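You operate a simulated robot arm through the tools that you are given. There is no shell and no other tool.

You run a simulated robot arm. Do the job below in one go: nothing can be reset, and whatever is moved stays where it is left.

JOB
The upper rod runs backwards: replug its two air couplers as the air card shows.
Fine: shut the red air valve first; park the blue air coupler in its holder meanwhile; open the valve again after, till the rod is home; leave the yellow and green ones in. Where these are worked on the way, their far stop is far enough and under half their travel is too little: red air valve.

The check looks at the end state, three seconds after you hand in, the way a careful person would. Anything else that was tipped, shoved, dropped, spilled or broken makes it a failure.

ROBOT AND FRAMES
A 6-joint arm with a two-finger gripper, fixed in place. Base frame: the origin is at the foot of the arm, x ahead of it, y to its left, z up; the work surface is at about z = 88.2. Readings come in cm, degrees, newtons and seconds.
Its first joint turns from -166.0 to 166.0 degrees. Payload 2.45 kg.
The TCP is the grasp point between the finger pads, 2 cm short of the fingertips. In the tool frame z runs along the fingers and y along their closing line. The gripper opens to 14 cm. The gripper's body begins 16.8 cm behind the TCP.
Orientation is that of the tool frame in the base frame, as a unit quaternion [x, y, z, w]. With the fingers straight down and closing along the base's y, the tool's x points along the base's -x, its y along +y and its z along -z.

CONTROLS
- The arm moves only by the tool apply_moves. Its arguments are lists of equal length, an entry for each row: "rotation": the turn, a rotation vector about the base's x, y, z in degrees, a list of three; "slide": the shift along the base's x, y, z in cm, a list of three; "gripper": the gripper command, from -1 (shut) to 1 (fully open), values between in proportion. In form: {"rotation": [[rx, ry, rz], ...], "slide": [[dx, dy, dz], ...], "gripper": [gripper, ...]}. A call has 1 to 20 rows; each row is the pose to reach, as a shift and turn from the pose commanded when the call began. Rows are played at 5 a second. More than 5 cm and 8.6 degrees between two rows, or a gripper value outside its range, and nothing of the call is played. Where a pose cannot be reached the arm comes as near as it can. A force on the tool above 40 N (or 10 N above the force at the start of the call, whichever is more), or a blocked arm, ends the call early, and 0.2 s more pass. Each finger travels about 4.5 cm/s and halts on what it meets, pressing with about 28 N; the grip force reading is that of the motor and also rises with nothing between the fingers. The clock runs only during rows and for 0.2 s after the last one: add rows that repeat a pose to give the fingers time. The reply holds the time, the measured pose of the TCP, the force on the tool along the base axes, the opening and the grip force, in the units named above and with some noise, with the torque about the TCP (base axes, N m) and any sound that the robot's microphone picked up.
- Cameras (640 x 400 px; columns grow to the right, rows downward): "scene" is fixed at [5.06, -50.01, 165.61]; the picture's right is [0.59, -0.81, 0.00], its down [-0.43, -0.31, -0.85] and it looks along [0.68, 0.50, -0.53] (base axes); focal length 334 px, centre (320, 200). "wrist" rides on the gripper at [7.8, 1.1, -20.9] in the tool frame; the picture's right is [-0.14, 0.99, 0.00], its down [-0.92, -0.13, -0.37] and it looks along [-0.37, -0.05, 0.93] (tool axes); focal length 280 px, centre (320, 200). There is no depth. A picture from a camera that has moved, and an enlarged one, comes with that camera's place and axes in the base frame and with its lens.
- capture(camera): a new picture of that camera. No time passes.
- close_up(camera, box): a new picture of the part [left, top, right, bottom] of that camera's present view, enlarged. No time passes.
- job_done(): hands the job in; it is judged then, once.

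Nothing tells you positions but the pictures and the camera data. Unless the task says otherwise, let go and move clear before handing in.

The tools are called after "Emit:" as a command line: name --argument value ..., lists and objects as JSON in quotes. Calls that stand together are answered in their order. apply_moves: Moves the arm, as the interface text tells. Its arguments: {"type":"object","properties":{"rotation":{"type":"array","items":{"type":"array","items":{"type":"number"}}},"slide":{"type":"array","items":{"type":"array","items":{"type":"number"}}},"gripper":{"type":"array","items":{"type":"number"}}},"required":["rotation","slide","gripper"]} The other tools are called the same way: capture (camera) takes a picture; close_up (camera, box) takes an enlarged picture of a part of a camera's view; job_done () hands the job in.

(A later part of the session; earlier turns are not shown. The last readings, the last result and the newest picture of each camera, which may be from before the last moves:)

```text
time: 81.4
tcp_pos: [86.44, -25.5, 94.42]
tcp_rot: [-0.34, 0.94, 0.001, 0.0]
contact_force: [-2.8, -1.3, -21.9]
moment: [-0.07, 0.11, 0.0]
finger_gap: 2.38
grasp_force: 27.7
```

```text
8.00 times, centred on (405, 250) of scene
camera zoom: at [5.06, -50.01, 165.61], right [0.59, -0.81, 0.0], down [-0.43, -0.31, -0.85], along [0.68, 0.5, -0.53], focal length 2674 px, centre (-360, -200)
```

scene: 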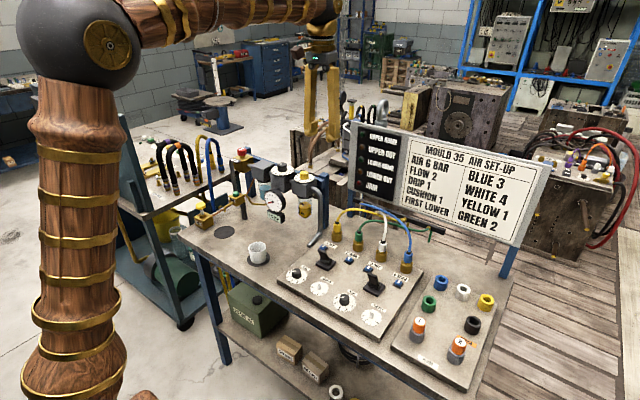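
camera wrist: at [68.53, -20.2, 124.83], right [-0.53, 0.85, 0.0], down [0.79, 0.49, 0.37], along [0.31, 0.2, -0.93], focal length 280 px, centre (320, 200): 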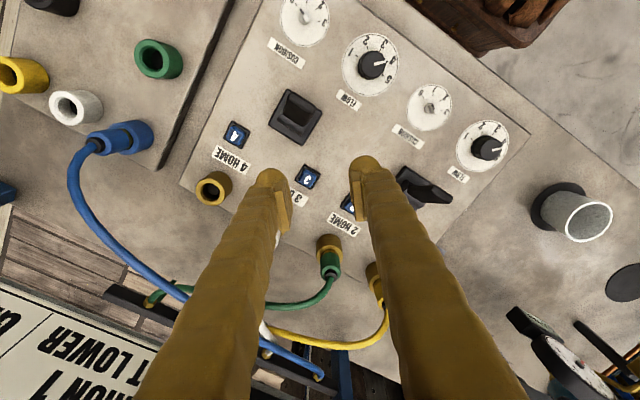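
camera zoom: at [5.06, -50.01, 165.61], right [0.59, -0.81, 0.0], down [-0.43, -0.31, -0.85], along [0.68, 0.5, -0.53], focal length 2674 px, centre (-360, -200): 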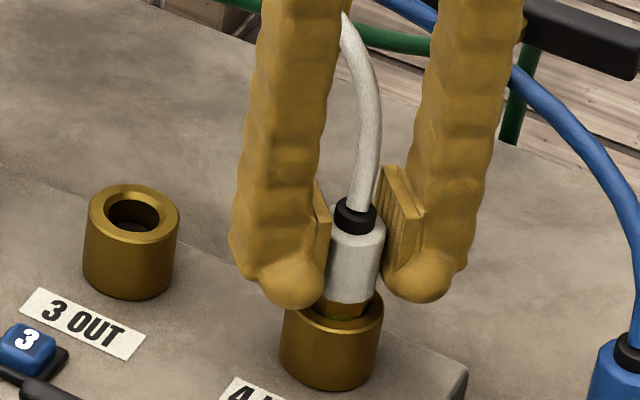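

It's latched (holds 22 N). Releasing, lifting, and inspecting the seating.

Emit:
apply_moves --rotation '[[0, 0, 0], [0, 0, 0], [0, 0, 0], [0, 0, 0], [0, 0, 0], [0, 0, 0], [0, 0, 0]]' --slide '[[0, 0, 0], [0, 0, 0], [0, 0, 2], [0, 0, 6], [0, 0, 10], [0, -4, 10], [0, -7, 10]]' --gripper '[-0.29, -0.29, -0.29, -0.29, -0.29, -0.29, -0.29]'

Emit:
close_up --camera "scene" --box '[390, 240, 420, 275]'

Emit:
close_up --camera "scene" --box '[340, 220, 370, 255]'

Emit:
capture --camera "wrist"

```text
time: 83.0
tcp_pos: [86.59, -32.46, 104.52]
tcp_rot: [-0.342, 0.94, 0.0, 0.0]
contact_force: [-0.4, -0.1, 0.1]
moment: [0.0, 0.0, -0.02]
finger_gap: 4.98
grasp_force: 0.0
```

```text
11.43 times, centred on (405, 258) of scene
camera zoom: at [5.06, -50.01, 165.61], right [0.59, -0.81, 0.0], down [-0.43, -0.31, -0.85], along [0.68, 0.5, -0.53], focal length 3820 px, centre (-651, -457)
```

zoom: 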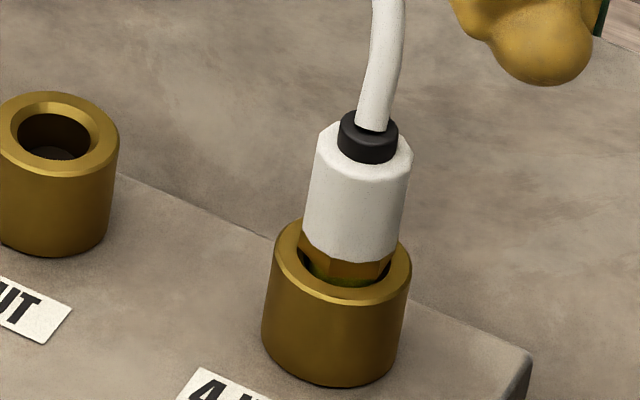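

```text
11.43 times, centred on (355, 238) of scene
camera zoom: at [5.06, -50.01, 165.61], right [0.59, -0.81, 0.0], down [-0.43, -0.31, -0.85], along [0.68, 0.5, -0.53], focal length 3820 px, centre (-80, -229)
```

zoom: 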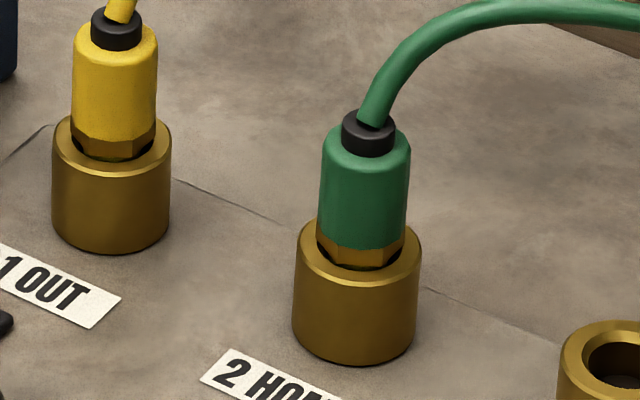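

```text
taken
camera wrist: at [79.92, -36.63, 125.33], right [-0.53, 0.85, 0.0], down [0.79, 0.49, 0.37], along [0.31, 0.2, -0.93], focal length 280 px, centre (320, 200)
```

wrist: 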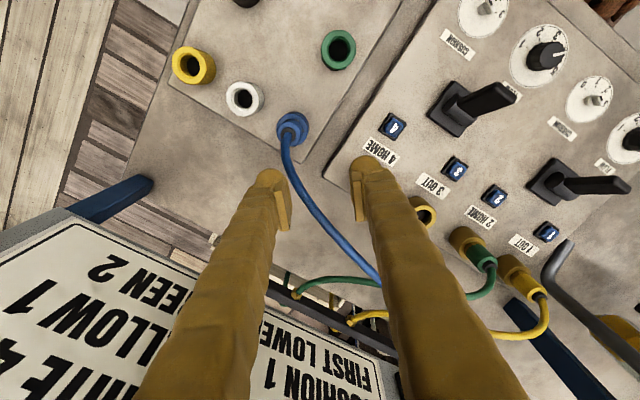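

White is seated like its neighbours. Now fetching blue from the holder.

Emit:
apply_moves --rotation '[[0, 0, 0], [0, 0, 0], [0, 0, 0], [0, 0, 0], [0, 0, 0]]' --slide '[[-0.4, -2.2, 0], [-0.92, -4.48, 0], [-0.92, -4.48, -4], [-0.92, -4.48, -6.5], [-0.92, -4.48, -6.5]]' --gripper '[-0.29, -0.29, -0.29, -0.29, -0.29]'

Emit:
close_up --camera "wrist" --box '[240, 110, 400, 230]'

Emit:
close_up --camera "scene" --box '[400, 240, 460, 290]'

```text
time: 84.2
tcp_pos: [85.56, -36.97, 97.8]
tcp_rot: [-0.341, 0.94, 0.0, 0.0]
contact_force: [0.3, 0.3, 0.4]
moment: [-0.02, 0.03, 0.0]
finger_gap: 4.94
grasp_force: 0.0
```

```text
3.33 times, centred on (320, 170) of wrist
camera zoom: at [78.95, -41.13, 118.81], right [-0.53, 0.85, 0.0], down [0.79, 0.49, 0.37], along [0.31, 0.2, -0.93], focal length 935 px, centre (320, 300)
```

zoom: 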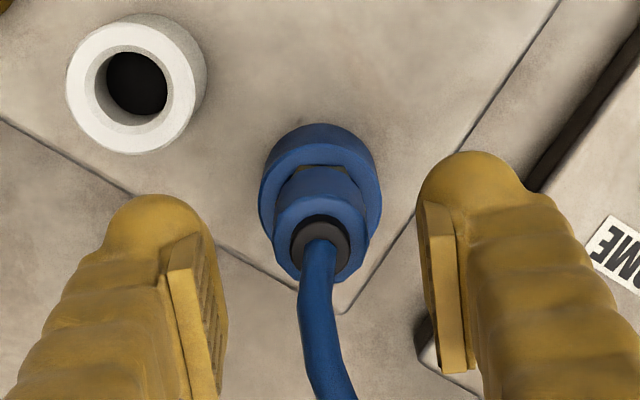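

```text
8.00 times, centred on (430, 265) of scene
camera zoom: at [5.06, -50.01, 165.61], right [0.59, -0.81, 0.0], down [-0.43, -0.31, -0.85], along [0.68, 0.5, -0.53], focal length 2674 px, centre (-560, -320)
```

zoom: 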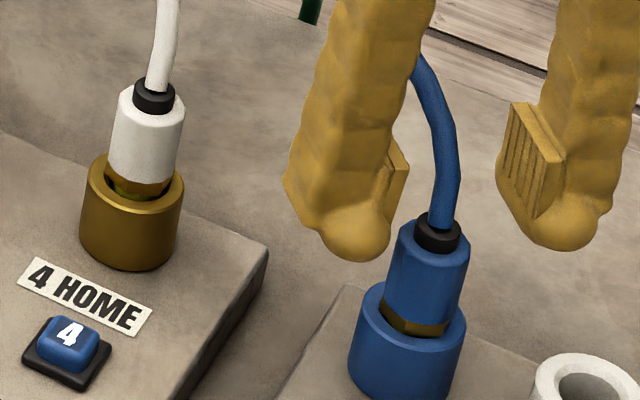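

Emit:
apply_moves --rotation '[[0, 0, 0], [0, 0, 0], [0, 0, 0], [0, 0, 0], [0, 0, 0], [0, 0, 0], [0, 0, 0], [0, 0, 0]]' --slide '[[0, 0, -2.5], [0, 0, -3.8], [0, 0, -3.8], [0, 0, -3.8], [0, 0, -3.8], [0, 0, -3.8], [0, 0, -3.3], [0, 0, -3.3]]' --gripper '[-0.29, -0.29, -1, -1, -1, -1, -1, -1]'

Emit:
close_up --camera "scene" --box '[400, 240, 460, 290]'

```text
time: 86.0
tcp_pos: [85.58, -36.83, 94.66]
tcp_rot: [-0.34, 0.94, 0.0, 0.0]
contact_force: [0.4, -0.4, 0.5]
moment: [0.01, -0.01, 0.0]
finger_gap: 2.37
grasp_force: 27.3
```

```text
8.00 times, centred on (430, 265) of scene
camera zoom: at [5.06, -50.01, 165.61], right [0.59, -0.81, 0.0], down [-0.43, -0.31, -0.85], along [0.68, 0.5, -0.53], focal length 2674 px, centre (-560, -320)
```

zoom: 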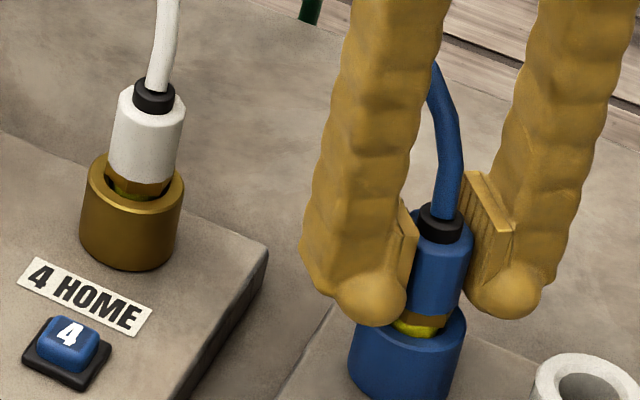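

Blue comes out freely. Lifting and carrying it above port 3.

Emit:
apply_moves --rotation '[[0, 0, 0], [0, 0, 0], [0, 0, 0], [0, 0, 0], [0, 0, 0], [0, 0, 0], [0, 0, 0], [0, 0, 0], [0, 0, 0], [0, 0, 0], [0, 0, 0], [0, 0, 0]]' --slide '[[0, 0, 1], [0, 0, 3], [0, 0, 6], [0, 0, 8.5], [0.1, 3, 8.5], [0.2, 6, 8.5], [0.3, 10, 8.5], [0.5, 14, 8.5], [0.6, 17, 8.5], [0.73, 20.33, 8.5], [0.73, 20.33, 5.4], [0.73, 20.33, 5.4]]' --gripper '[-1, -1, -1, -1, -1, -1, -1, -1, -1, -1, -1, -1]'

Emit:
close_up --camera "wrist" --box '[280, 110, 360, 190]'

Emit:
close_up --camera "scene" --box '[340, 190, 440, 280]'

```text
time: 88.6
tcp_pos: [86.19, -16.59, 100.17]
tcp_rot: [-0.342, 0.94, 0.001, 0.001]
contact_force: [0.1, 0.1, -1.2]
moment: [0.01, 0.01, -0.03]
finger_gap: 2.39
grasp_force: 28.7
```

```text
5.00 times, centred on (320, 150) of wrist
camera zoom: at [79.59, -20.83, 120.96], right [-0.53, 0.85, 0.0], down [0.79, 0.49, 0.37], along [0.31, 0.2, -0.93], focal length 1402 px, centre (320, 450)
```

zoom: 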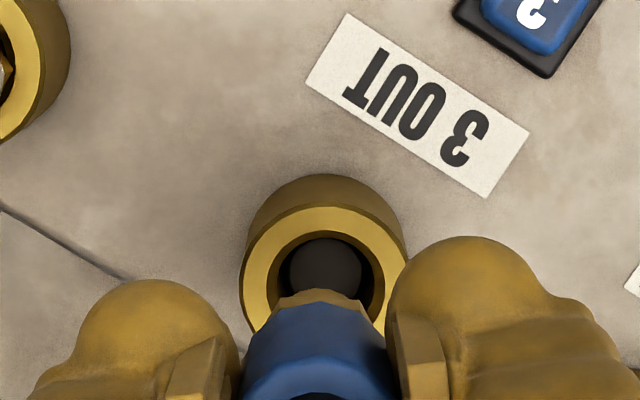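

```text
4.44 times, centred on (390, 235) of scene
camera zoom: at [5.06, -50.01, 165.61], right [0.59, -0.81, 0.0], down [-0.43, -0.31, -0.85], along [0.68, 0.5, -0.53], focal length 1486 px, centre (9, 44)
```

zoom: 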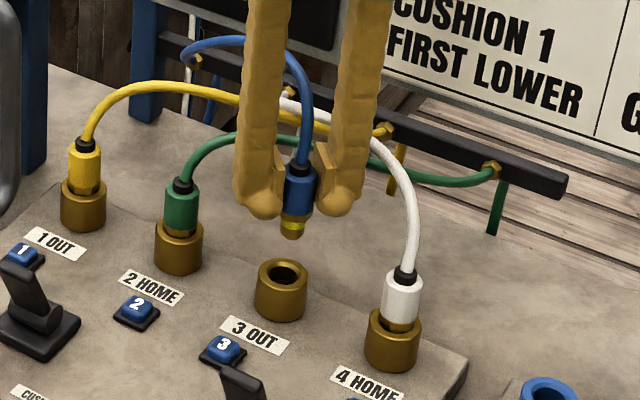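

Emit:
apply_moves --rotation '[[0, 0, 0], [0, 0, 0], [0, 0, 0]]' --slide '[[0.14, 0.08, -1.5], [0.14, 0.08, -3], [0.14, 0.08, -3]]' --gripper '[-1, -1, -1]'

Emit:
close_up --camera "wrist" --box '[280, 120, 360, 200]'

Emit:
close_up --camera "scene" --box '[355, 220, 405, 270]'

```text
time: 89.4
tcp_pos: [86.4, -16.54, 97.14]
tcp_rot: [-0.342, 0.94, 0.0, 0.0]
contact_force: [-0.4, -0.7, 0.4]
moment: [0.02, 0.0, -0.03]
finger_gap: 2.37
grasp_force: 28.0
```

```text
5.00 times, centred on (320, 160) of wrist
camera zoom: at [79.74, -20.78, 117.97], right [-0.53, 0.85, 0.0], down [0.79, 0.49, 0.37], along [0.31, 0.2, -0.93], focal length 1402 px, centre (320, 400)
```

zoom: 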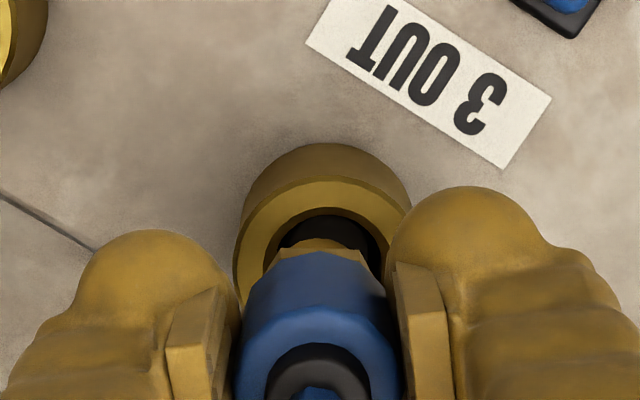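

```text
8.00 times, centred on (380, 245) of scene
camera zoom: at [5.06, -50.01, 165.61], right [0.59, -0.81, 0.0], down [-0.43, -0.31, -0.85], along [0.68, 0.5, -0.53], focal length 2674 px, centre (-160, -160)
```

zoom: 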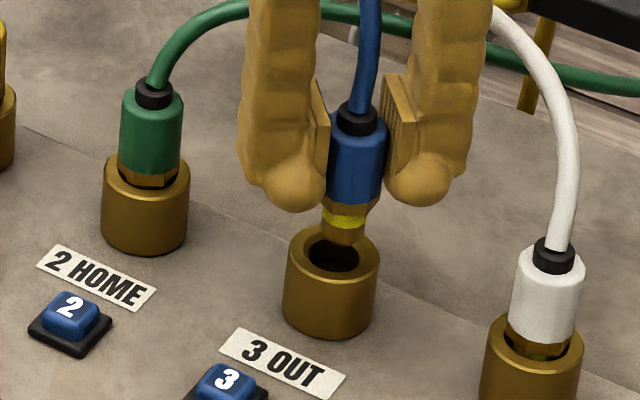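

Emit:
apply_moves --rotation '[[0, 0, 0], [0, 0, 0], [0, 0, 0], [0, 0, 0]]' --slide '[[0, 0, -0.5], [0, 0, -1.0], [0, 0, -1.5], [0, 0, -1.5]]' --gripper '[-1, -1, -1, -1]'

Emit:
close_up --camera "wrist" --box '[280, 120, 360, 200]'

Emit:
close_up --camera "scene" --box '[355, 220, 405, 270]'

```text
time: 90.4
tcp_pos: [86.53, -16.64, 95.52]
tcp_rot: [-0.341, 0.94, 0.0, -0.001]
contact_force: [-0.2, 0.7, -0.4]
moment: [-0.01, 0.0, -0.01]
finger_gap: 2.38
grasp_force: 27.8
```

```text
5.00 times, centred on (320, 160) of wrist
camera zoom: at [79.75, -20.72, 116.48], right [-0.53, 0.85, 0.0], down [0.79, 0.49, 0.37], along [0.31, 0.2, -0.93], focal length 1402 px, centre (320, 400)
```

zoom: 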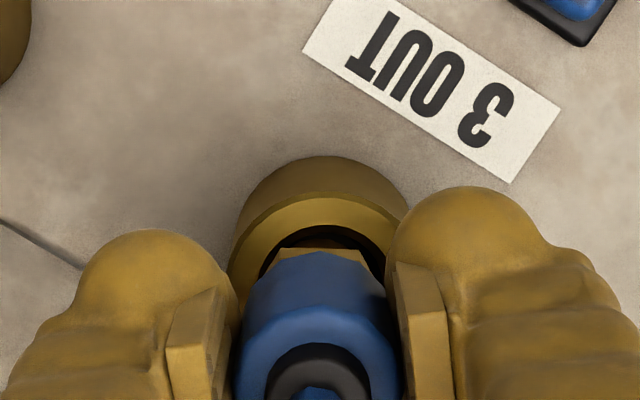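

```text
8.00 times, centred on (380, 245) of scene
camera zoom: at [5.06, -50.01, 165.61], right [0.59, -0.81, 0.0], down [-0.43, -0.31, -0.85], along [0.68, 0.5, -0.53], focal length 2674 px, centre (-160, -160)
```

zoom: 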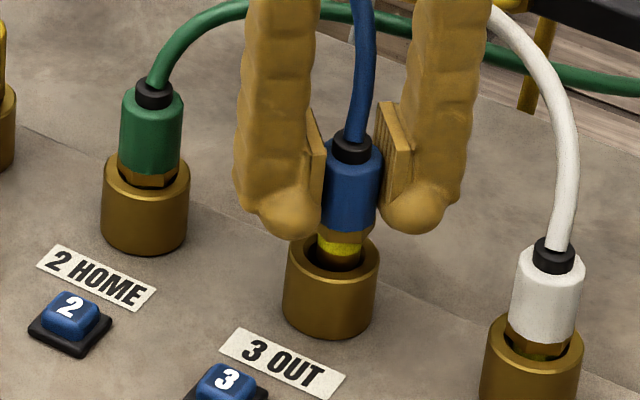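

Entering cleanly. Continuing down.

Emit:
apply_moves --rotation '[[0, 0, 0], [0, 0, 0], [0, 0, 0], [0, 0, 0], [0, 0, 0]]' --slide '[[0, 0, -0.4], [0, 0, -0.8], [0, 0, -1.1], [0, 0, -1.3], [0, 0, -1.3]]' --gripper '[-1, -1, -1, -1, -1]'

Emit:
close_up --camera "scene" --box '[355, 220, 405, 270]'

```text
time: 91.6
tcp_pos: [86.42, -16.54, 94.2]
tcp_rot: [-0.342, 0.94, 0.0, 0.0]
contact_force: [-0.9, 1.1, -0.5]
moment: [0.08, 0.05, -0.04]
finger_gap: 2.38
grasp_force: 28.0
```

```text
8.00 times, centred on (380, 245) of scene
camera zoom: at [5.06, -50.01, 165.61], right [0.59, -0.81, 0.0], down [-0.43, -0.31, -0.85], along [0.68, 0.5, -0.53], focal length 2674 px, centre (-160, -160)
```

zoom: 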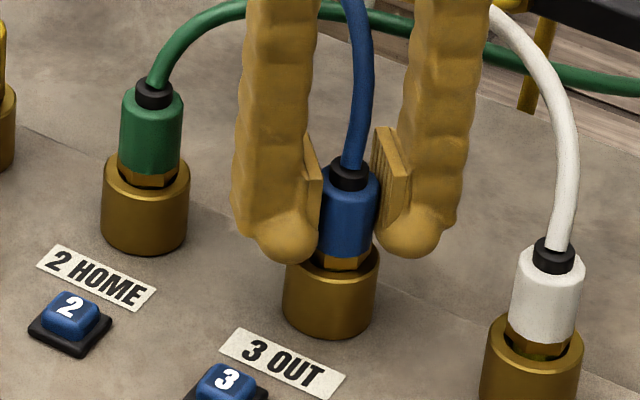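

Emit:
apply_moves --rotation '[[0, 0, 0], [0, 0, 0], [0, 0, 0]]' --slide '[[0, 0, -0.15], [0, 0, -0.3], [0, 0, -0.3]]' --gripper '[-1, -1, -1]'

Emit:
close_up --camera "scene" --box '[365, 230, 395, 260]'

Emit:
close_up --camera "scene" --box '[390, 245, 425, 275]'

```text
time: 92.4
tcp_pos: [86.44, -16.47, 94.04]
tcp_rot: [-0.341, 0.94, 0.0, 0.001]
contact_force: [-1.3, 1.4, 22.4]
moment: [-0.01, 0.08, 0.0]
finger_gap: 2.41
grasp_force: 28.2
```

```text
13.33 times, centred on (380, 245) of scene
camera zoom: at [5.06, -50.01, 165.61], right [0.59, -0.81, 0.0], down [-0.43, -0.31, -0.85], along [0.68, 0.5, -0.53], focal length 4457 px, centre (-480, -400)
```

zoom: 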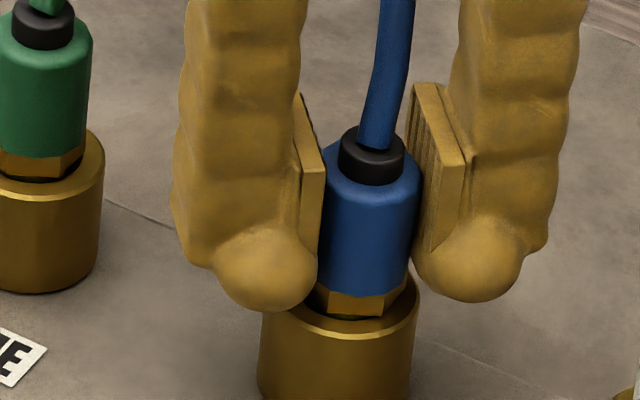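

```text
13.33 times, centred on (408, 260) of scene
camera zoom: at [5.06, -50.01, 165.61], right [0.59, -0.81, 0.0], down [-0.43, -0.31, -0.85], along [0.68, 0.5, -0.53], focal length 4457 px, centre (-847, -600)
```

zoom: 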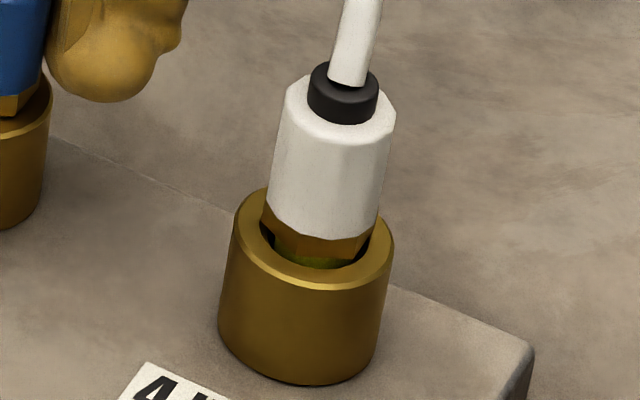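

Neither plug is fully latched, since the O-ring edge still shows and my grip slips at about 22 N. I'll release and press each plug down from the top with a closed fingertip.

Emit:
apply_moves --rotation '[[0, 0, 0], [0, 0, 0], [0, 0, 0], [0, 0, 0], [0, 0, 0], [0, 0, 0], [0, 0, 0], [0, 0, 0], [0, 0, 0], [0, 0, 0]]' --slide '[[0, 0, 0], [0, 0, 0], [0, 0, 0.5], [0, 0, 4], [0, 0, 8], [-0.5, 0.6, 9], [-0.96, 1.16, 9], [-0.96, 1.16, 9], [-0.96, 1.16, 5.5], [-0.96, 1.16, 5.5]]' --gripper '[-0.29, -0.29, -0.29, -0.29, -0.29, -1, -1, -1, -1, -1]'

Emit:
close_up --camera "wrist" --box '[280, 120, 360, 200]'

Emit:
close_up --camera "scene" --box '[355, 210, 405, 260]'

```text
time: 94.6
tcp_pos: [85.4, -15.51, 99.56]
tcp_rot: [-0.341, 0.94, -0.001, 0.0]
contact_force: [-0.6, -0.3, -0.4]
moment: [0.01, 0.0, 0.0]
finger_gap: 0.0
grasp_force: 28.0
```

```text
5.00 times, centred on (320, 160) of wrist
camera zoom: at [78.75, -19.62, 120.41], right [-0.53, 0.85, 0.0], down [0.79, 0.49, 0.37], along [0.31, 0.2, -0.93], focal length 1402 px, centre (320, 400)
```

zoom: 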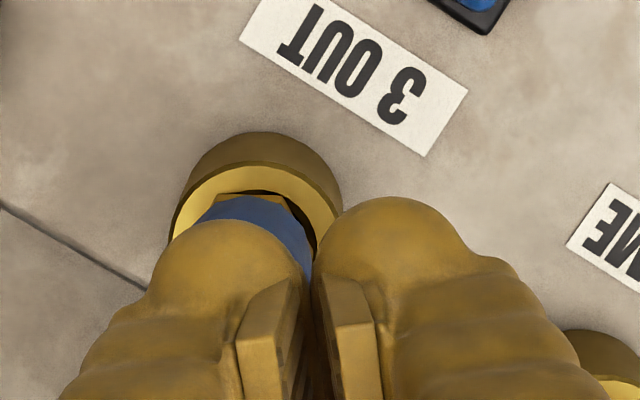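

```text
8.00 times, centred on (380, 235) of scene
camera zoom: at [5.06, -50.01, 165.61], right [0.59, -0.81, 0.0], down [-0.43, -0.31, -0.85], along [0.68, 0.5, -0.53], focal length 2674 px, centre (-160, -80)
```

zoom: 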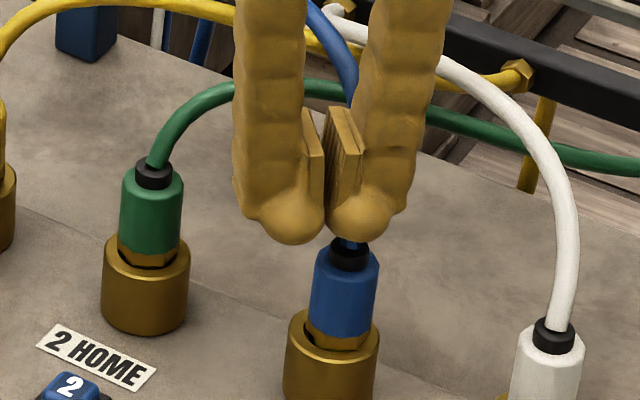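

Emit:
apply_moves --rotation '[[0, 0, 0], [0, 0, 0], [0, 0, 0], [0, 0, 0]]' --slide '[[-0.1, 0.15, -0.8], [-0.1, 0.15, -1.4], [-0.1, 0.15, -1.8], [-0.1, 0.15, -1.8]]' --gripper '[-1, -1, -1, -1]'

Emit:
close_up --camera "scene" --box '[355, 220, 405, 270]'

```text
time: 95.6
tcp_pos: [85.39, -15.16, 97.98]
tcp_rot: [-0.341, 0.94, -0.001, 0.002]
contact_force: [-0.2, 0.6, 7.7]
moment: [-0.08, -0.02, -0.03]
finger_gap: 0.0
grasp_force: 28.8
stopped in row 4: the force on the tool passed its limit at 42 N (the readings are from after the stop); the commanded pose is now the measured one
```

```text
8.00 times, centred on (380, 245) of scene
camera zoom: at [5.06, -50.01, 165.61], right [0.59, -0.81, 0.0], down [-0.43, -0.31, -0.85], along [0.68, 0.5, -0.53], focal length 2674 px, centre (-160, -160)
```

zoom: 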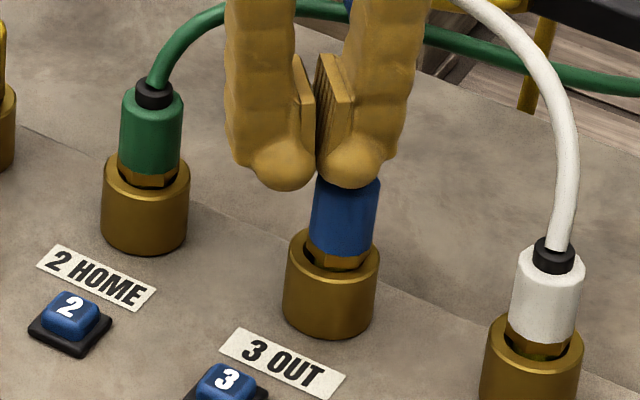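

Emit:
apply_moves --rotation '[[0, 0, 0], [0, 0, 0], [0, 0, 0], [0, 0, 0], [0, 0, 0], [0, 0, 0], [0, 0, 0]]' --slide '[[0, 0, 2], [0, 0, 5], [0, -3, 5], [0, -6, 5], [0, -8.95, 5], [0, -8.95, 1.6], [0, -8.95, 1.6]]' --gripper '[-1, -1, -1, -1, -1, -1, -1]'

Emit:
close_up --camera "scene" --box '[365, 230, 395, 260]'

Emit:
close_up --camera "scene" --box '[380, 220, 430, 270]'

Emit:
close_up --camera "wrist" --box '[280, 120, 360, 200]'

```text
time: 97.2
tcp_pos: [85.32, -24.15, 99.49]
tcp_rot: [-0.342, 0.94, -0.001, 0.002]
contact_force: [-0.4, -0.4, 0.1]
moment: [-0.01, -0.06, 0.04]
finger_gap: 0.01
grasp_force: 27.7
```

```text
13.33 times, centred on (380, 245) of scene
camera zoom: at [5.06, -50.01, 165.61], right [0.59, -0.81, 0.0], down [-0.43, -0.31, -0.85], along [0.68, 0.5, -0.53], focal length 4457 px, centre (-480, -400)
```

zoom: 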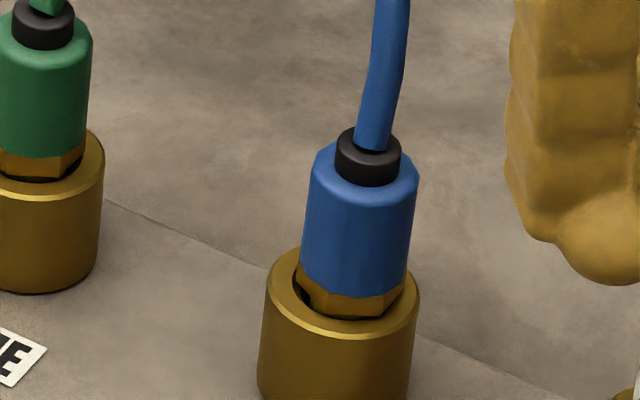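

```text
8.00 times, centred on (405, 245) of scene
camera zoom: at [5.06, -50.01, 165.61], right [0.59, -0.81, 0.0], down [-0.43, -0.31, -0.85], along [0.68, 0.5, -0.53], focal length 2674 px, centre (-360, -160)
```

zoom: 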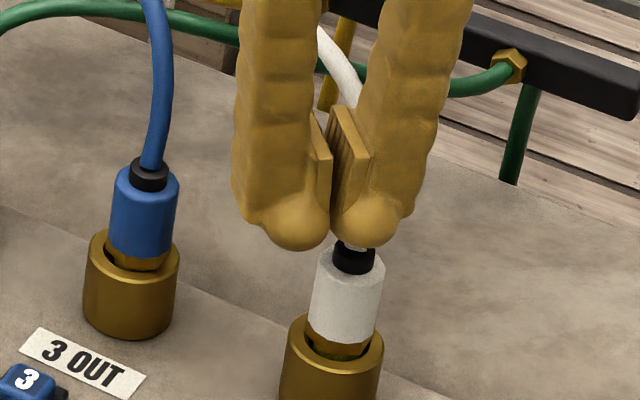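

```text
5.00 times, centred on (320, 160) of wrist
camera zoom: at [78.67, -28.34, 120.37], right [-0.53, 0.85, 0.0], down [0.79, 0.49, 0.37], along [0.32, 0.2, -0.93], focal length 1402 px, centre (320, 400)
```

zoom: 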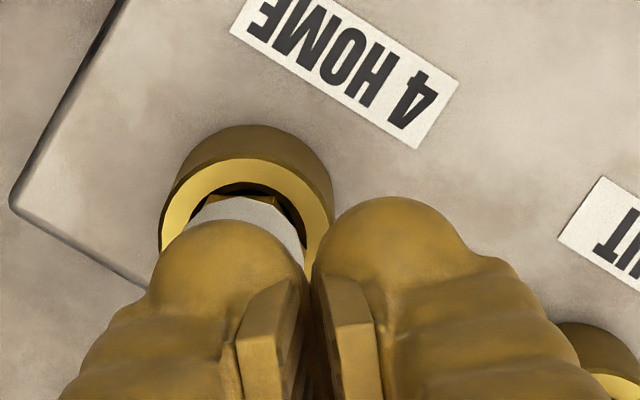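

Blue is now down to the hex like its neighbours. Pressing white the same way.

Emit:
apply_moves --rotation '[[0, 0, 0], [0, 0, 0], [0, 0, 0], [0, 0, 0]]' --slide '[[0, 0, -0.6], [0, 0, -1.2], [0, 0, -1.8], [0, 0, -2.2]]' --gripper '[-1, -1, -1, -1]'

Emit:
close_up --camera "scene" --box '[385, 235, 425, 275]'

```text
time: 98.2
tcp_pos: [85.47, -24.19, 97.98]
tcp_rot: [-0.342, 0.94, -0.003, 0.005]
contact_force: [-2.0, 0.2, 9.9]
moment: [-0.13, 0.0, -0.06]
finger_gap: 0.02
grasp_force: 28.0
stopped in row 4: the force on the tool passed its limit at 47 N (the readings are from after the stop); the commanded pose is now the measured one
```

```text
10.00 times, centred on (405, 255) of scene
camera zoom: at [5.06, -50.01, 165.61], right [0.59, -0.81, 0.0], down [-0.43, -0.31, -0.85], along [0.68, 0.5, -0.53], focal length 3343 px, centre (-530, -350)
```

zoom: 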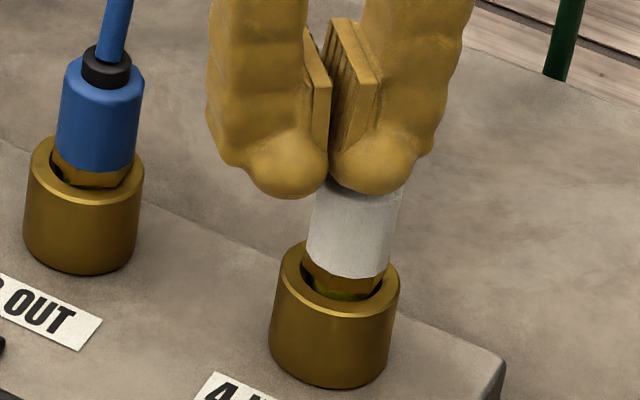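

White still shows a sliver of O-ring. I'll lift and look at both plugs from other angles.

Emit:
apply_moves --rotation '[[0, 0, 0], [0, 0, 0], [0, 0, 0], [0, 0, 0]]' --slide '[[0, 0, 2], [0, 0, 5], [0, 2, 9], [0, 4, 9]]' --gripper '[-0.6, -0.2, 0.3, 0.3]'

Emit:
capture --camera "wrist"

Emit:
close_up --camera "wrist" --box '[210, 100, 310, 180]'

Emit:
close_up --camera "scene" --box '[390, 240, 420, 275]'

```text
time: 99.2
tcp_pos: [85.38, -20.25, 106.97]
tcp_rot: [-0.341, 0.94, -0.002, 0.004]
contact_force: [-0.5, -0.5, 0.0]
moment: [0.0, 0.01, -0.02]
finger_gap: 8.48
grasp_force: 0.0
```

```text
taken
camera wrist: at [78.64, -24.32, 127.83], right [-0.53, 0.85, -0.01], down [0.78, 0.49, 0.37], along [0.32, 0.19, -0.93], focal length 280 px, centre (320, 200)
```

wrist: 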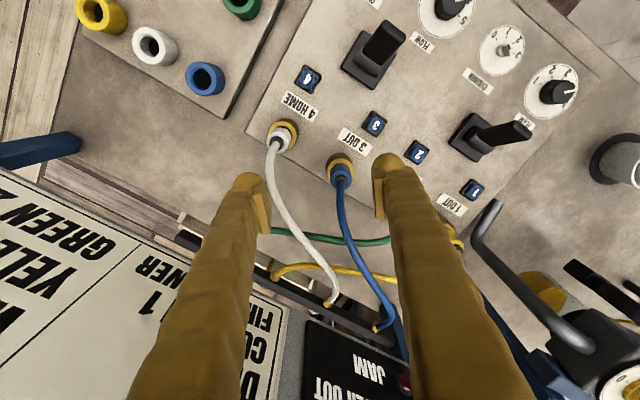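

```text
5.00 times, centred on (260, 140) of wrist
camera zoom: at [78.64, -24.32, 127.83], right [-0.53, 0.85, -0.01], down [0.78, 0.49, 0.37], along [0.32, 0.19, -0.93], focal length 1402 px, centre (620, 500)
```

zoom: 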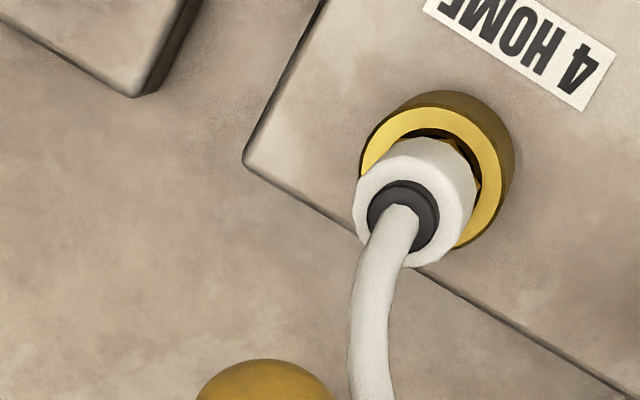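

```text
11.43 times, centred on (405, 258) of scene
camera zoom: at [5.06, -50.01, 165.61], right [0.59, -0.81, 0.0], down [-0.43, -0.31, -0.85], along [0.68, 0.5, -0.53], focal length 3820 px, centre (-651, -457)
```

zoom: 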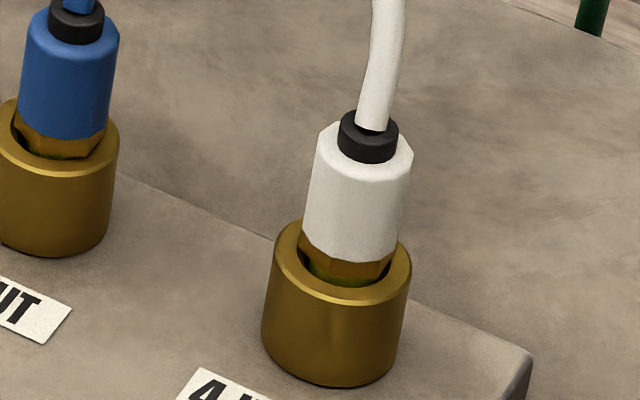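

Emit:
close_up --camera "scene" --box '[385, 235, 425, 275]'

Emit:
close_up --camera "scene" --box '[365, 230, 405, 265]'

```text
10.00 times, centred on (405, 255) of scene
camera zoom: at [5.06, -50.01, 165.61], right [0.59, -0.81, 0.0], down [-0.43, -0.31, -0.85], along [0.68, 0.5, -0.53], focal length 3343 px, centre (-530, -350)
```

zoom: 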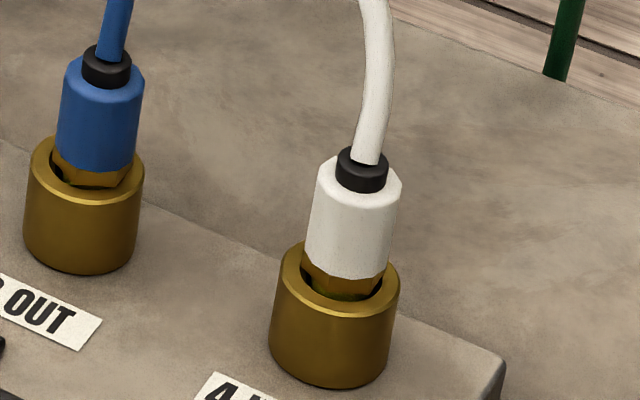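

```text
11.43 times, centred on (385, 248) of scene
camera zoom: at [5.06, -50.01, 165.61], right [0.59, -0.81, 0.0], down [-0.43, -0.31, -0.85], along [0.68, 0.5, -0.53], focal length 3820 px, centre (-423, -343)
```

zoom: 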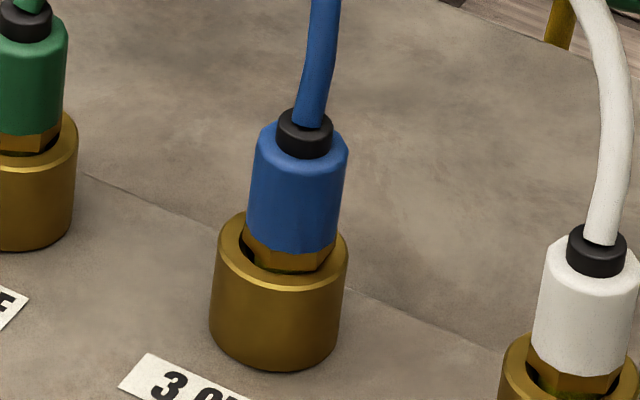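

Both plugs sit at the same depth as the originals. Now back to the red valve: rise and travel, rotating the gripper to the angle where I left the knob.

Emit:
apply_moves --rotation '[[0, 0, 0], [0, 0, 0], [0, 0, -8], [0, 0, -16], [0, 0, -24], [0, 0, -32], [0, 0, -40], [0, 0, -48], [0, 0, -56], [0, 0, -64], [0, 0, -72], [0, 0, -80], [0, 0, -88], [0, 0, -96], [0, 0, -104], [0, 0, -112], [0, 0, -120], [0, 0, -128], [0, 0, -130]]' --slide '[[0, 0, 4.5], [-1, 0, 9], [-2, 0, 13], [-3, 0, 17], [-4, 1, 21], [-5, 4, 24], [-5.5, 8, 24], [-5.5, 12.5, 24], [-5.5, 17, 24], [-5.5, 21.5, 24], [-5.5, 26, 24], [-5.5, 30.5, 24], [-5.5, 35, 24], [-5.5, 39.5, 24], [-5.5, 44, 24], [-5.5, 48.5, 24], [-5.5, 53, 24], [-5.5, 57.5, 24], [-5, 62, 24]]' --gripper '[-0.2, -0.2, -0.2, -0.2, -0.2, -0.2, -0.2, -0.2, -0.2, -0.2, -0.2, -0.2, -0.2, -0.2, -0.2, -0.2, -0.2, -0.2, -0.2]'

Emit:
capture --camera "wrist"

Emit:
capture --camera "scene"

```text
time: 103.2
tcp_pos: [80.48, 41.89, 131.15]
tcp_rot: [0.708, 0.706, -0.005, 0.0]
contact_force: [0.3, -1.1, -0.5]
moment: [0.03, -0.05, 0.0]
finger_gap: 5.58
grasp_force: 0.1
```

```text
taken
camera wrist: at [81.83, 49.75, 151.9], right [0.99, -0.14, -0.01], down [-0.13, -0.92, 0.37], along [-0.06, -0.37, -0.93], focal length 280 px, centre (320, 200)
```

wrist: 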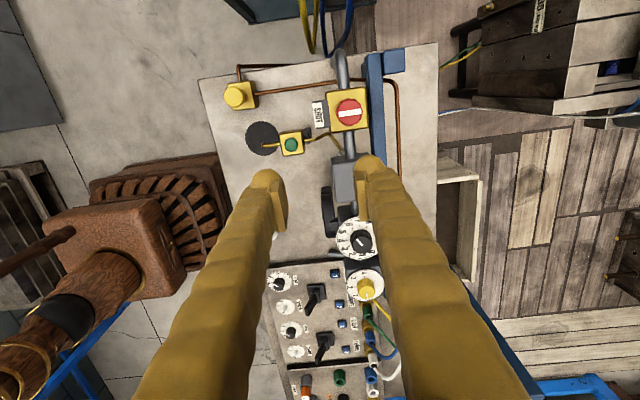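

```text
taken
```

scene: 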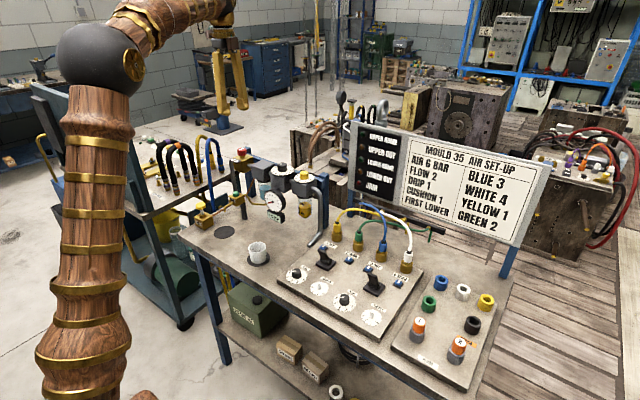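

Emit:
apply_moves --rotation '[[0, 0, 0], [0, 0, 0], [0, 0, 0], [0, 0, 0], [0, 0, 0], [0, 0, 0], [0, 0, 0]]' --slide '[[2.3, 2, 0], [4.63, 4.06, 0], [4.63, 4.06, -4], [4.63, 4.06, -8], [4.63, 4.06, -12], [4.63, 4.06, -16], [4.63, 4.06, -16]]' --gripper '[-0.2, -0.2, -0.2, -0.2, -0.2, -0.2, -0.2]'

Emit:
close_up --camera "wrist" --box '[240, 120, 400, 240]'

Emit:
close_up --camera "scene" --box '[210, 110, 290, 180]'

```text
time: 104.8
tcp_pos: [85.13, 45.74, 114.85]
tcp_rot: [0.708, 0.707, -0.004, -0.001]
contact_force: [-0.2, 0.5, 0.2]
moment: [-0.01, 0.01, -0.02]
finger_gap: 5.59
grasp_force: 0.2
```

```text
3.33 times, centred on (320, 180) of wrist
camera zoom: at [86.43, 53.74, 135.8], right [0.99, -0.14, -0.01], down [-0.13, -0.92, 0.38], along [-0.06, -0.37, -0.93], focal length 935 px, centre (320, 267)
```

zoom: 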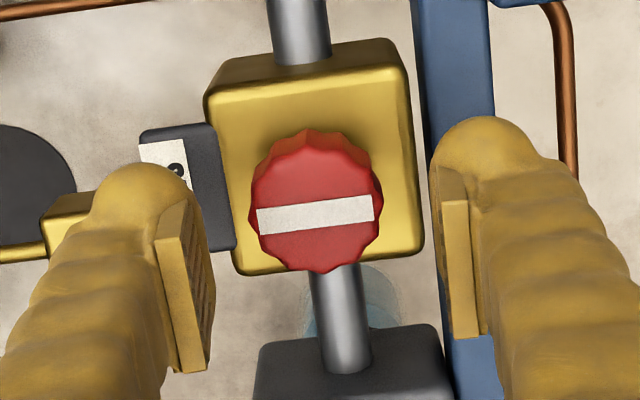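

```text
5.71 times, centred on (250, 145) of scene
camera zoom: at [5.06, -50.01, 165.61], right [0.59, -0.81, 0.0], down [-0.43, -0.31, -0.85], along [0.68, 0.5, -0.53], focal length 1910 px, centre (720, 514)
```

zoom: 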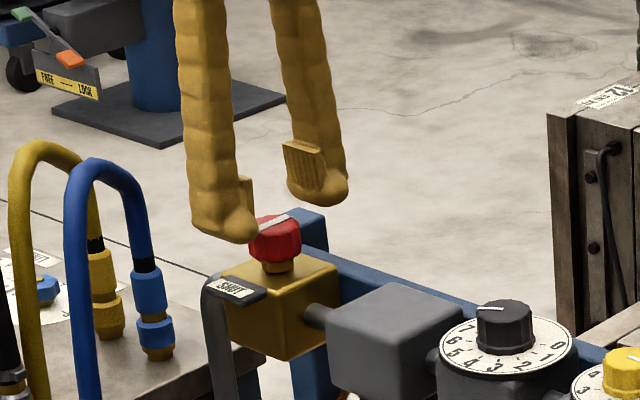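

Emit:
apply_moves --rotation '[[0, 0, 0], [0, 0, 0], [0, 0, 0], [0, 0, 0], [0, 0, 0], [0, 0, 0]]' --slide '[[0, 0.05, -1.2], [0, 0.05, -2.2], [0, 0.05, -2.2], [0, 0.05, -2.2], [0, 0.05, -2.2], [0, 0.05, -2.2]]' --gripper '[-0.2, -0.2, -1, -1, -1, -1]'

Emit:
close_up --camera "wrist" --box '[240, 120, 400, 240]'

```text
time: 106.2
tcp_pos: [85.06, 45.97, 112.66]
tcp_rot: [0.707, 0.707, -0.005, -0.001]
contact_force: [-18.9, -1.9, 0.5]
moment: [0.01, 0.17, 0.0]
finger_gap: 3.3
grasp_force: 45.3
```

```text
3.33 times, centred on (320, 180) of wrist
camera zoom: at [86.36, 53.88, 133.59], right [0.99, -0.14, -0.01], down [-0.13, -0.92, 0.38], along [-0.06, -0.37, -0.93], focal length 935 px, centre (320, 267)
```

zoom: 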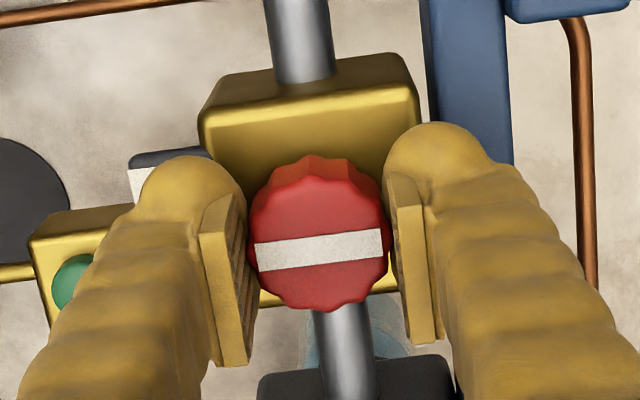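

Gripped. Opening counter-clockwise in stages, watching the gauge and lamps.

Emit:
apply_moves --rotation '[[0, 0, 0], [0, 0, 5], [0, 0, 10], [0, 0, 15], [0, 0, 20], [0, 0, 25], [0, 0, 30], [0, 0, 30]]' --slide '[[-0.08, 0, 0], [-0.08, 0, 0], [-0.08, 0, 0], [-0.08, 0, 0], [-0.06, 0, 0], [-0.04, 0, 0], [-0.02, 0, 0], [-0.02, 0, 0]]' --gripper '[-1, -1, -1, -1, -1, -1, -1, -1]'

Emit:
close_up --camera "scene" --box '[230, 110, 430, 280]'

```text
time: 108.0
tcp_pos: [85.11, 45.9, 112.71]
tcp_rot: [0.5, 0.866, -0.004, 0.001]
contact_force: [-14.2, -3.5, -2.6]
moment: [-0.02, 0.14, 0.04]
finger_gap: 3.3
grasp_force: 45.1
```

```text
2.35 times, centred on (330, 195) of scene
camera zoom: at [5.06, -50.01, 165.61], right [0.59, -0.81, 0.0], down [-0.43, -0.31, -0.85], along [0.68, 0.5, -0.53], focal length 786 px, centre (296, 212)
```

zoom: 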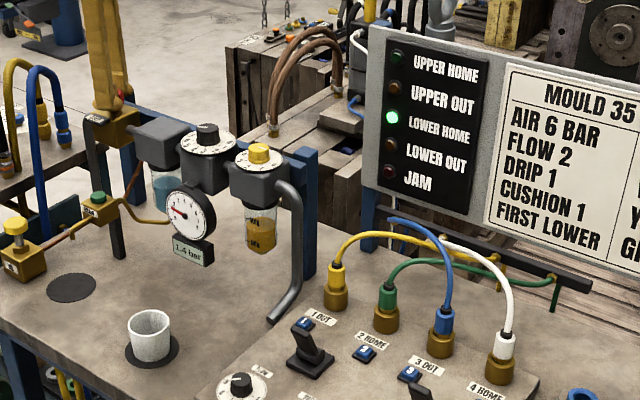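

Pressure is rising (1.4 bar) and UPPER OUT has gone dark, so the rod is moving. Continuing to open.

Emit:
apply_moves --rotation '[[0, 0, 5], [0, 0, 10], [0, 0, 15], [0, 0, 20], [0, 0, 25], [0, 0, 30], [0, 0, 30]]' --slide '[[-0.05, -0.03, 0], [-0.05, -0.03, 0], [-0.05, -0.03, 0], [-0.05, -0.05, 0], [-0.05, -0.05, 0], [-0.05, -0.05, 0], [-0.05, -0.05, 0]]' --gripper '[-1, -1, -1, -1, -1, -1, -1]'

Emit:
close_up --camera "scene" --box '[230, 110, 430, 280]'

Emit:
close_up --camera "wrist" --box '[240, 120, 400, 240]'

```text
time: 109.6
tcp_pos: [85.02, 45.95, 112.84]
tcp_rot: [0.259, 0.966, -0.004, 0.002]
contact_force: [13.0, 20.7, 0.9]
moment: [0.22, -0.2, -0.03]
finger_gap: 3.31
grasp_force: 44.9
```

```text
2.35 times, centred on (330, 195) of scene
camera zoom: at [5.06, -50.01, 165.61], right [0.59, -0.81, 0.0], down [-0.43, -0.31, -0.85], along [0.68, 0.5, -0.53], focal length 786 px, centre (296, 212)
```

zoom: 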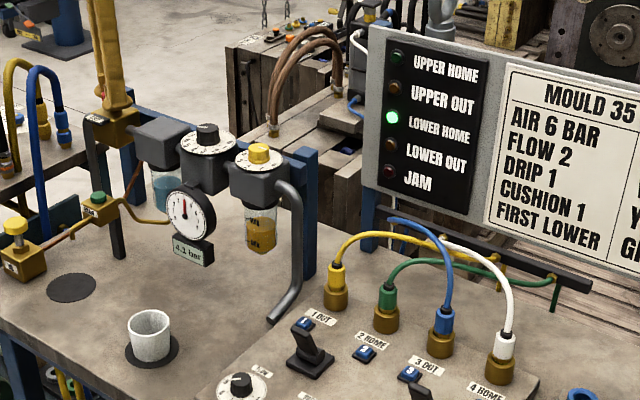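

```text
3.33 times, centred on (320, 180) of wrist
camera zoom: at [78.87, 50.99, 133.6], right [0.61, 0.79, -0.01], down [0.73, -0.57, 0.38], along [0.29, -0.23, -0.93], focal length 935 px, centre (320, 267)
```

zoom: 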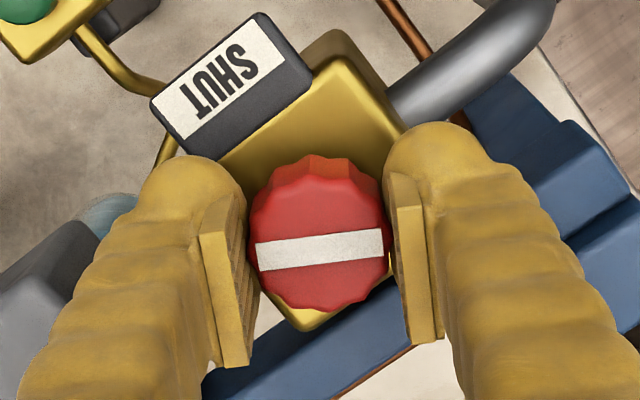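

Pressure is at 4.1 bar. Finishing the turn to the open stop.

Emit:
apply_moves --rotation '[[0, 0, 0], [0, 0, 6], [0, 0, 12], [0, 0, 18], [0, 0, 24], [0, 0, 30], [0, 0, 33], [0, 0, 33]]' --slide '[[0.05, 0.08, 0], [0.05, 0.08, 0], [0.05, 0.08, 0], [0.05, 0.08, 0], [0.05, 0.08, 0], [0.05, 0.08, 0], [0.05, 0.08, 0], [0.05, 0.08, 0]]' --gripper '[-1, -1, -1, -1, -1, -1, -1, -1]'

Emit:
close_up --camera "scene" --box '[230, 110, 430, 280]'

Emit:
close_up --camera "wrist" --box '[240, 120, 400, 240]'

```text
time: 111.4
tcp_pos: [85.13, 46.03, 112.71]
tcp_rot: [-0.026, 1.0, -0.004, 0.003]
contact_force: [2.3, 16.4, 3.7]
moment: [0.16, -0.04, -0.3]
finger_gap: 3.29
grasp_force: 44.4
```

```text
2.35 times, centred on (330, 195) of scene
camera zoom: at [5.06, -50.01, 165.61], right [0.59, -0.81, 0.0], down [-0.43, -0.31, -0.85], along [0.68, 0.5, -0.53], focal length 786 px, centre (296, 212)
```

zoom: 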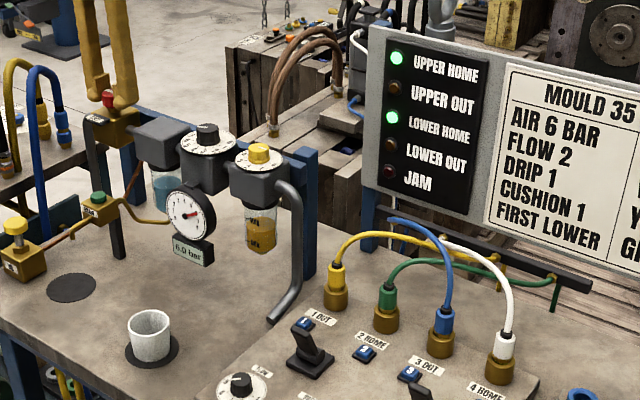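

```text
3.33 times, centred on (320, 180) of wrist
camera zoom: at [77.16, 46.83, 133.59], right [0.09, 1.0, -0.01], down [0.92, -0.08, 0.37], along [0.37, -0.04, -0.93], focal length 935 px, centre (320, 267)
```

zoom: 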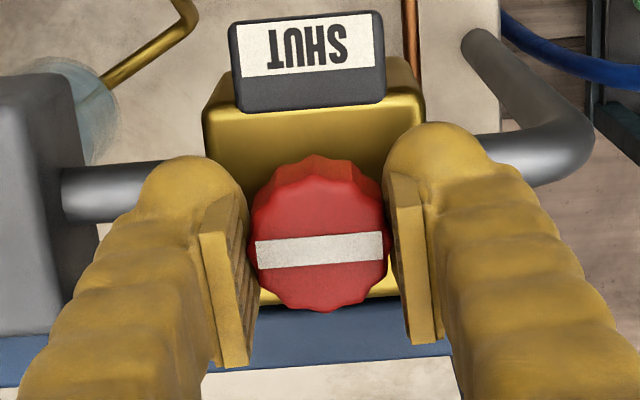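

The gauge shows 6.0 bar, UPPER HOME and LOWER HOME are lit, and the knob is at its open stop. Releasing and moving clear.

Emit:
apply_moves --rotation '[[0, 0, -2], [0, 0, -2], [0, 0, -2], [0, 0, -2], [0, 0, -2], [0, 0, -2], [0, 0, -2], [0, 0, -2], [0, 0, -2], [0, 0, -2]]' --slide '[[0, -0.08, 0], [0, -0.08, 0], [0, -0.08, 0], [0, -0.08, 0], [0, -0.08, 2], [0, -0.08, 6], [0, 0, 10], [-2, 0, 14], [-5, -2, 17], [-8, -4, 20]]' --gripper '[-1, -0.2, -0.2, -0.2, -0.2, -0.2, -0.2, -0.2, -0.2, -0.2]'

Emit:
capture --camera "scene"

Emit:
close_up --camera "scene" --box '[230, 110, 430, 280]'

Emit:
close_up --camera "scene" --box '[320, 220, 430, 300]'

Emit:
close_up --camera "scene" --box '[220, 135, 290, 185]'

```text
time: 113.6
tcp_pos: [77.07, 42.01, 132.79]
tcp_rot: [-0.009, 1.0, -0.004, 0.002]
contact_force: [0.8, 0.0, -0.5]
moment: [-0.02, 0.08, 0.0]
finger_gap: 5.61
grasp_force: 0.0
```

```text
taken
```

scene: 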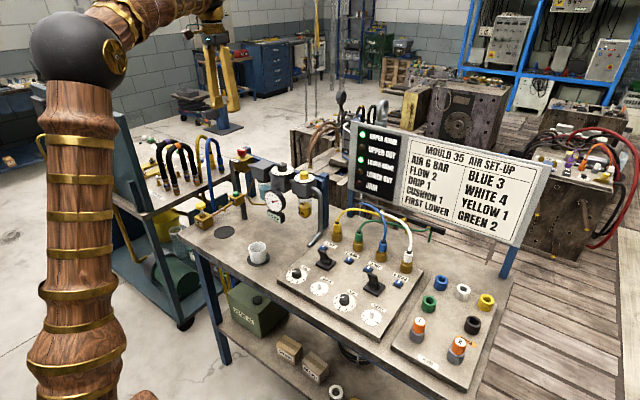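

```text
2.35 times, centred on (330, 195) of scene
camera zoom: at [5.06, -50.01, 165.61], right [0.59, -0.81, 0.0], down [-0.43, -0.31, -0.85], along [0.68, 0.5, -0.53], focal length 786 px, centre (296, 212)
```

zoom: 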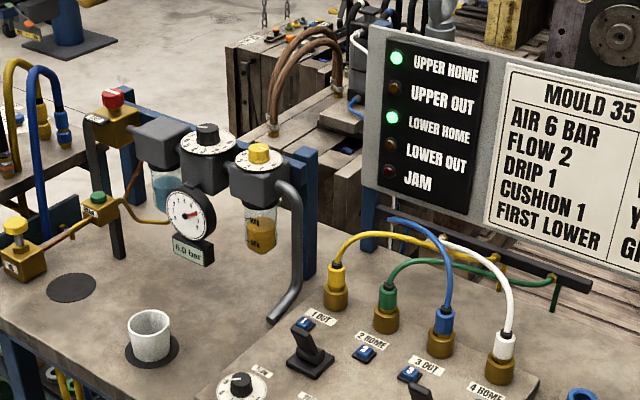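

```text
5.00 times, centred on (375, 260) of scene
camera zoom: at [5.06, -50.01, 165.61], right [0.59, -0.81, 0.0], down [-0.43, -0.31, -0.85], along [0.68, 0.5, -0.53], focal length 1671 px, centre (45, -100)
```

zoom: 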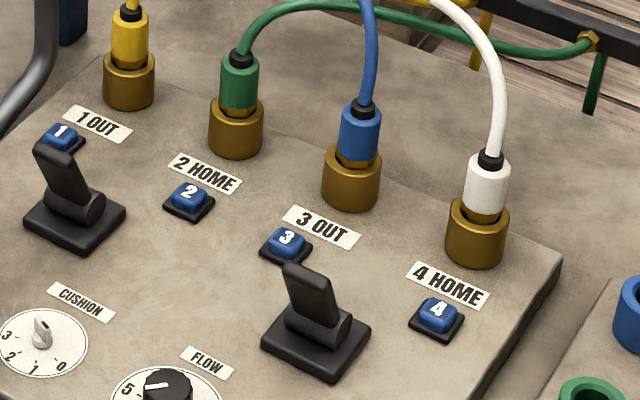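

```text
8.00 times, centred on (255, 160) of scene
camera zoom: at [5.06, -50.01, 165.61], right [0.59, -0.81, 0.0], down [-0.43, -0.31, -0.85], along [0.68, 0.5, -0.53], focal length 2674 px, centre (840, 520)
```

zoom: 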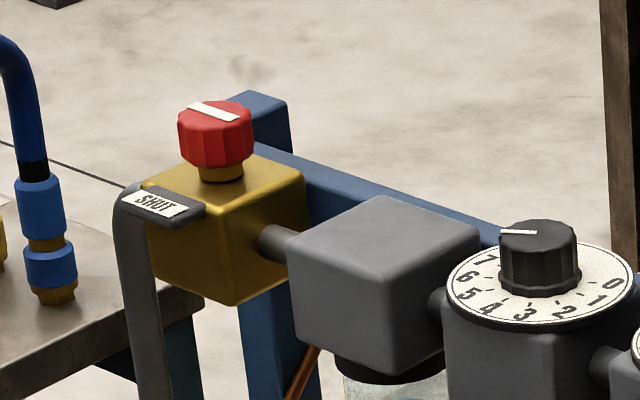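

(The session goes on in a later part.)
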